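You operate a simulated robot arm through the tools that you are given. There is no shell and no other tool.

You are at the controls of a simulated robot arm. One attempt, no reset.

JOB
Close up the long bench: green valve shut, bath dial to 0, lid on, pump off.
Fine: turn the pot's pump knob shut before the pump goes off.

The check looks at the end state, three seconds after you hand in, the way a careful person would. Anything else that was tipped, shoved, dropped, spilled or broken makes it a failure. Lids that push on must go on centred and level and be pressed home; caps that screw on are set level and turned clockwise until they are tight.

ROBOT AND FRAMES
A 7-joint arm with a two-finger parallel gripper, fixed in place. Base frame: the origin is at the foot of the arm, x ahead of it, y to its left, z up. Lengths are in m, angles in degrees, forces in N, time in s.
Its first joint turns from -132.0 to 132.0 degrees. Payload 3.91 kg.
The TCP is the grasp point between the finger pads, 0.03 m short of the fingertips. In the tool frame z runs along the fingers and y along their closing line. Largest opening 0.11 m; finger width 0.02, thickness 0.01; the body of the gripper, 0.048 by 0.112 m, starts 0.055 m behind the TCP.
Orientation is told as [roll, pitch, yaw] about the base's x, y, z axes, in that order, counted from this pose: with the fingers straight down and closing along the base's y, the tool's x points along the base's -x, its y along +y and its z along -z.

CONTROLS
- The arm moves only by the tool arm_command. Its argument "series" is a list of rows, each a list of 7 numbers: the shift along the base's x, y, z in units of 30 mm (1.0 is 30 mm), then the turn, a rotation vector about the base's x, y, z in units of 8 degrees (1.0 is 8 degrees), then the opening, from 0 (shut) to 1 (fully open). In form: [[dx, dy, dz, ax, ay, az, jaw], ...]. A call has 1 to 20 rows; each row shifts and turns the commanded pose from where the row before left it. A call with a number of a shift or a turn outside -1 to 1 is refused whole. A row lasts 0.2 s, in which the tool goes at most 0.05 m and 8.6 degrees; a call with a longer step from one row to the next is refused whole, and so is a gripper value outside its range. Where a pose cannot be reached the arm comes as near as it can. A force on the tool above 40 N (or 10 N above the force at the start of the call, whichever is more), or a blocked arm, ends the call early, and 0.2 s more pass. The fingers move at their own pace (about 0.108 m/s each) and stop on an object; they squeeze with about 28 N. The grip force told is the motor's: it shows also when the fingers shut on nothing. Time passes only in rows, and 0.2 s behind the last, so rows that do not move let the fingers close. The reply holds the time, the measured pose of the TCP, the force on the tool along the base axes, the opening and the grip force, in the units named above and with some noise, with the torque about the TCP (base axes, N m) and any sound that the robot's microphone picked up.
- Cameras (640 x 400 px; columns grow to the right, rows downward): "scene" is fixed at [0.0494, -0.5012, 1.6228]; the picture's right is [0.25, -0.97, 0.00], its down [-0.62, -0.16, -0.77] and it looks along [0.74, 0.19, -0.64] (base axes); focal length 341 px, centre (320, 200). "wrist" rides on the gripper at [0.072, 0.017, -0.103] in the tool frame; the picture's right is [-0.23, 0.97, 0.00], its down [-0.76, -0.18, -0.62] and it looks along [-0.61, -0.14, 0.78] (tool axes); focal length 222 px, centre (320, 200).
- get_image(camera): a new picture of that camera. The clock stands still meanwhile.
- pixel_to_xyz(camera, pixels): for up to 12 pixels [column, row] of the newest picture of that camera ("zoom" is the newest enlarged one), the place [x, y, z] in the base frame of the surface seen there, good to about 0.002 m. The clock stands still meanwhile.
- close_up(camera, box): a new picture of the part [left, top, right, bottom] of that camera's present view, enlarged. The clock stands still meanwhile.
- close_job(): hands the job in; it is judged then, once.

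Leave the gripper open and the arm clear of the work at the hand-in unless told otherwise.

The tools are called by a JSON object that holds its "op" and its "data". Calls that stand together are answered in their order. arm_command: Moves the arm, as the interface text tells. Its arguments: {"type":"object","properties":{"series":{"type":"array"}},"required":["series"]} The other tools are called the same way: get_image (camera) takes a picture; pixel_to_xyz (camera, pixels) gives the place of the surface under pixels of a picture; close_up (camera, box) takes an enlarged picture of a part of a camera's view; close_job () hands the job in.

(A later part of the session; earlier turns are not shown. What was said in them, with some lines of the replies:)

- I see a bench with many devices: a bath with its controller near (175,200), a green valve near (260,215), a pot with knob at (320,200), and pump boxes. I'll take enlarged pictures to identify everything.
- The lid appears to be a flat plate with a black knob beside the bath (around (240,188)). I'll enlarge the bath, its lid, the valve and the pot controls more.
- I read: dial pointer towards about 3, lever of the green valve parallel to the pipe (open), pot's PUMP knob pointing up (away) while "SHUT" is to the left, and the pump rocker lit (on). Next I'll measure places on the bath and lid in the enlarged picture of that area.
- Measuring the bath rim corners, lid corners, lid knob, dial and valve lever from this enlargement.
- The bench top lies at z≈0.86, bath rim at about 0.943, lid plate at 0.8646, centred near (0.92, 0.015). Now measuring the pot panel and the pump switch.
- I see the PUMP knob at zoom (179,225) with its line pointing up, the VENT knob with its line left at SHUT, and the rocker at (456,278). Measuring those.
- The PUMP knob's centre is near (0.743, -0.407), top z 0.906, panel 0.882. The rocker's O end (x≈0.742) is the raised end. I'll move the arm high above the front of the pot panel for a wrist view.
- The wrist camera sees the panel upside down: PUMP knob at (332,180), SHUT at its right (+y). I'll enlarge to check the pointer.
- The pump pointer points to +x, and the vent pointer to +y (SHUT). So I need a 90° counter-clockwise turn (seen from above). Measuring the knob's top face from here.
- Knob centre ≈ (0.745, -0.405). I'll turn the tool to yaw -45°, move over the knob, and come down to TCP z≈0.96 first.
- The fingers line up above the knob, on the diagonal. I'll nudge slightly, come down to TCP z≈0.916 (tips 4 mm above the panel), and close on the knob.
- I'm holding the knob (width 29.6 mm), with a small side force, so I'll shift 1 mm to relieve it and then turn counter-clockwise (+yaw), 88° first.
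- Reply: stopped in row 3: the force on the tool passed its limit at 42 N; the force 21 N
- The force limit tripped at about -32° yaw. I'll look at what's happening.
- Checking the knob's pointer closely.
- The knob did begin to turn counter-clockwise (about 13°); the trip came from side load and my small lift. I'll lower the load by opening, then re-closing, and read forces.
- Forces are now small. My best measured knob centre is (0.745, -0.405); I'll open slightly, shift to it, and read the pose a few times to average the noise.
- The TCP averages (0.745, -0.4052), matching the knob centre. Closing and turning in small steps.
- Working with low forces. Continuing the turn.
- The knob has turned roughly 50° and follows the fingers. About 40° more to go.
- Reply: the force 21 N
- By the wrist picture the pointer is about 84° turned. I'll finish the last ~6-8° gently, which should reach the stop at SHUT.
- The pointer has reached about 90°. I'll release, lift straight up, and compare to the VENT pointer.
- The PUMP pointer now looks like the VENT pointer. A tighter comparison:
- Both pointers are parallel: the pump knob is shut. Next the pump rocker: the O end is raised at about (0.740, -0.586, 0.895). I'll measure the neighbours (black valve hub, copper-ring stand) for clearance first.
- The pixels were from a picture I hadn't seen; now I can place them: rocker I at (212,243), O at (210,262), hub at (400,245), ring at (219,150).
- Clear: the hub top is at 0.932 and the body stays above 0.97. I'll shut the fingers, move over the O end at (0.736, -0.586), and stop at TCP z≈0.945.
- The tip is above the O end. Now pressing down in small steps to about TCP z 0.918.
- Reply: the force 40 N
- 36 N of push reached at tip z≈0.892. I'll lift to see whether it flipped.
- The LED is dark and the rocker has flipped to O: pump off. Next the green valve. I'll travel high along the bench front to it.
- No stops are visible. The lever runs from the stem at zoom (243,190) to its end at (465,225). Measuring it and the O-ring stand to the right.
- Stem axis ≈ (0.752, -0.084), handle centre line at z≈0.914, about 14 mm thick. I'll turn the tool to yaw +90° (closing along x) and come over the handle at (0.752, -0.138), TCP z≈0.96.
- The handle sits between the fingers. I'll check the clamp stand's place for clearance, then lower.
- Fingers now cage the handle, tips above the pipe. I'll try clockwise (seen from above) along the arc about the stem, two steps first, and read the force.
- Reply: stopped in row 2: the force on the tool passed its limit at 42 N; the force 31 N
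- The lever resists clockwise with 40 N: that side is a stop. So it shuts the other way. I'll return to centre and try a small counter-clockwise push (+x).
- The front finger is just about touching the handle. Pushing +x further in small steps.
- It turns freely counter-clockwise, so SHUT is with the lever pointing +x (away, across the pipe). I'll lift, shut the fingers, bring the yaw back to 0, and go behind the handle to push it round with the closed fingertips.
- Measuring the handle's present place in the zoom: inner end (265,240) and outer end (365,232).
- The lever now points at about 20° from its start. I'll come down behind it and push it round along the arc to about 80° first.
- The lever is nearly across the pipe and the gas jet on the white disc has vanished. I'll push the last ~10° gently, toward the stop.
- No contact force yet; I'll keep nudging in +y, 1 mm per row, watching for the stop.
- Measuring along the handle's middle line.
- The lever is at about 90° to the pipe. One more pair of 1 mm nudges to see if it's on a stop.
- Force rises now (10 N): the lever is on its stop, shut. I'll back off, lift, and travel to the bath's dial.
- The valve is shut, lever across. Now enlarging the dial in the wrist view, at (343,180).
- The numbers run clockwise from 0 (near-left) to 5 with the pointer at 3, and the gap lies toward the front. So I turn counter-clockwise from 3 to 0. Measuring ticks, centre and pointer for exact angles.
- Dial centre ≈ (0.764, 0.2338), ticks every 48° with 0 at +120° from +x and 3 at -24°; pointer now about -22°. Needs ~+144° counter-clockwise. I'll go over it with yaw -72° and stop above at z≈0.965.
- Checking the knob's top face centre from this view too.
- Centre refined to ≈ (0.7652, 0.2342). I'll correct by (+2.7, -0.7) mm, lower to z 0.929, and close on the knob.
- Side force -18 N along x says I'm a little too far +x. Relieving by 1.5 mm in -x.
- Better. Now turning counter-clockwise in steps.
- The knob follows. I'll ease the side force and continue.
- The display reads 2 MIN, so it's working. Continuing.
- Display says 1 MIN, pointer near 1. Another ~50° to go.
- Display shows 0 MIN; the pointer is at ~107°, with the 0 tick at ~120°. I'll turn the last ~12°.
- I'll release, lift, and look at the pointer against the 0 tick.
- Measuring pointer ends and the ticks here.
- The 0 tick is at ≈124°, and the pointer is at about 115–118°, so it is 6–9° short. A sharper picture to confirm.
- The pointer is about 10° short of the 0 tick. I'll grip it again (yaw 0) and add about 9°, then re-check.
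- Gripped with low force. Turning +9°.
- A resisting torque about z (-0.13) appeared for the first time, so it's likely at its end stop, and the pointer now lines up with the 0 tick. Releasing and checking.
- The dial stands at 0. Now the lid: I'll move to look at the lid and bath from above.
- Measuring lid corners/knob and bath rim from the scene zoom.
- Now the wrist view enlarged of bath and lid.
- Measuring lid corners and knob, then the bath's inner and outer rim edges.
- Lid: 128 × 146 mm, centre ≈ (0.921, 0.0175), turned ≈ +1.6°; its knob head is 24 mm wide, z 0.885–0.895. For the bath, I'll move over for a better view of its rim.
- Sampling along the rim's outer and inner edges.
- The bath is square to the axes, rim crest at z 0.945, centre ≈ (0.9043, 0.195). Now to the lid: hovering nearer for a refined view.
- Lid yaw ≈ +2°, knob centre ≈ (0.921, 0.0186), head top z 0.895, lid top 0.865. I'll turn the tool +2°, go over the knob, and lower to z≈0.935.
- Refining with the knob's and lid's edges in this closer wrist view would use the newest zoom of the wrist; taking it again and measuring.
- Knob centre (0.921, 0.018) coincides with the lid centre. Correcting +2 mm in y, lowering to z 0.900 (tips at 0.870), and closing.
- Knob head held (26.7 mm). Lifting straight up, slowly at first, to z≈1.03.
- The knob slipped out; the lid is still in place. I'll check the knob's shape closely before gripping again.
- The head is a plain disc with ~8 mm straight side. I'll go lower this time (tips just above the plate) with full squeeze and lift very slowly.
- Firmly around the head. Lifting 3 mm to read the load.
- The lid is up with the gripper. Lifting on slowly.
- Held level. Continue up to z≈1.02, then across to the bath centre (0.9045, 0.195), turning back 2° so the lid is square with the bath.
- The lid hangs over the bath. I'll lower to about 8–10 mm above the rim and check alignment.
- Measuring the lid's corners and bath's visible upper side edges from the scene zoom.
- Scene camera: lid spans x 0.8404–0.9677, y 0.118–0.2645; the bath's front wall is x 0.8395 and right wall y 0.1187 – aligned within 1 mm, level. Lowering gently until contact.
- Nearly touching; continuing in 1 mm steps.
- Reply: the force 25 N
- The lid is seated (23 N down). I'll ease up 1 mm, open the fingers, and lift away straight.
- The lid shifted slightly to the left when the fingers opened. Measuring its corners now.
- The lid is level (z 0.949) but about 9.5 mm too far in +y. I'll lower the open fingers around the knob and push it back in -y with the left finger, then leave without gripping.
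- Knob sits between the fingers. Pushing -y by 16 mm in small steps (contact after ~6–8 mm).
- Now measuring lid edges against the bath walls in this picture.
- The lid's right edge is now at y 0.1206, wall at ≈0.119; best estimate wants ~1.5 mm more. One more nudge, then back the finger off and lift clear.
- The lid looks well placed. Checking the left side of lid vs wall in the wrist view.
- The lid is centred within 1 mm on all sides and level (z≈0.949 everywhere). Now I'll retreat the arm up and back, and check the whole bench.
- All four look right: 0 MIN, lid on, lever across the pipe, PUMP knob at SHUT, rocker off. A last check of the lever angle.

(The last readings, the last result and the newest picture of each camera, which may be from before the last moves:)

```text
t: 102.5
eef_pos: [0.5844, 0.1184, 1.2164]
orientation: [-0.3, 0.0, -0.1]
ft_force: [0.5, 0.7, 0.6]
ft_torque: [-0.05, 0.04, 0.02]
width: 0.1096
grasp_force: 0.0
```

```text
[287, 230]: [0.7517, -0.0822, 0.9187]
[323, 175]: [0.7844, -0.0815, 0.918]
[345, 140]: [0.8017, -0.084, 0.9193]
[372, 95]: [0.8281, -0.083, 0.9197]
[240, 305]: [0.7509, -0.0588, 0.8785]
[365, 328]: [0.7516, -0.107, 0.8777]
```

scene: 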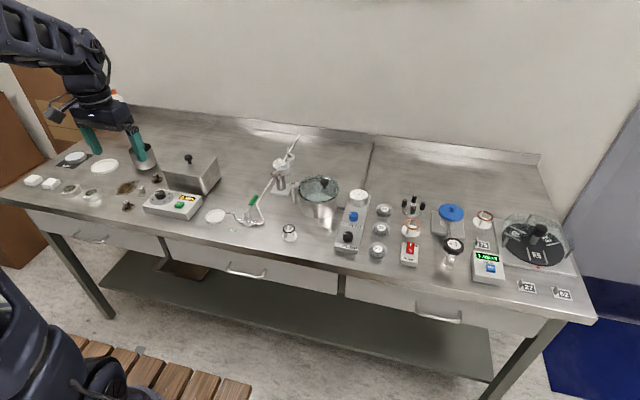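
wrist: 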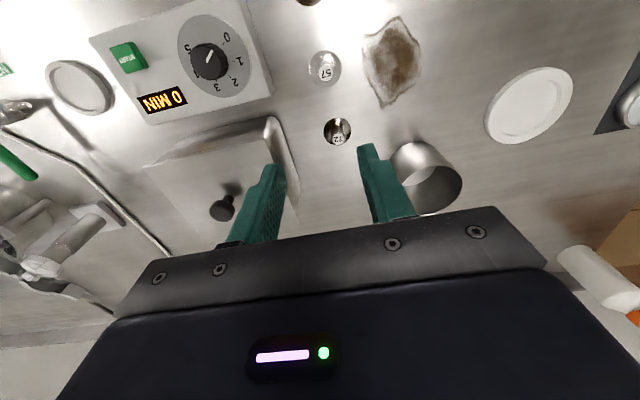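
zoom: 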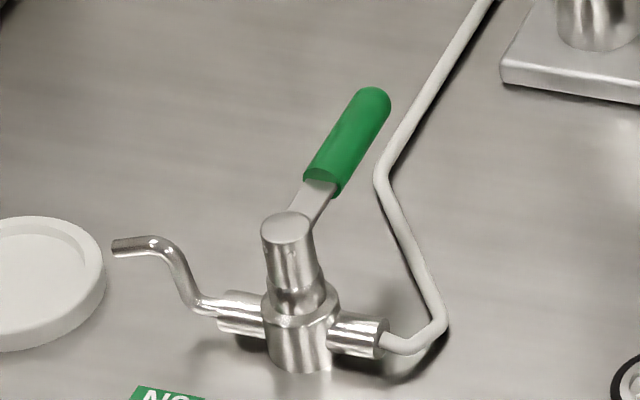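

The lever runs along x at a right angle to the pipe (which runs along y), so the valve is shut. The gripper is open and the arm is clear of the work. Handing in.

{"op": "close_job", "data": {}}

```text
The job is handed in.
```

I've handed the job in. The long bench is closed up, and I turned the pot's pump knob shut before switching the pump off.

- **Pot pump knob:** it points to SHUT, parallel with the VENT knob.
- **Pump:** the rocker is on O and its light is out.
- **Green valve:** the lever is on its stop, at right angles to the pipe. The gas jet at the outlet has stopped.
- **Bath dial:** the pointer is on the 0 mark and the display reads 0 MIN.
- **Bath lid:** it sits level on the rim, centred to about 1 mm on the sides I could measure.

- **Lid handling:** it slipped from the grip on the first lift without moving. It then shifted about 10 mm when I let go of it on the bath, so I nudged it back into place. It was pressed with about 23 N when first set down, but I didn't press it again after the nudge.
- **Valve handling:** I first tried the lever clockwise. It would not move at about 40 N, so I turned it the other way.

In the last pictures nothing else on the bench looked tipped or moved. The gripper is open and the arm is clear of the work.
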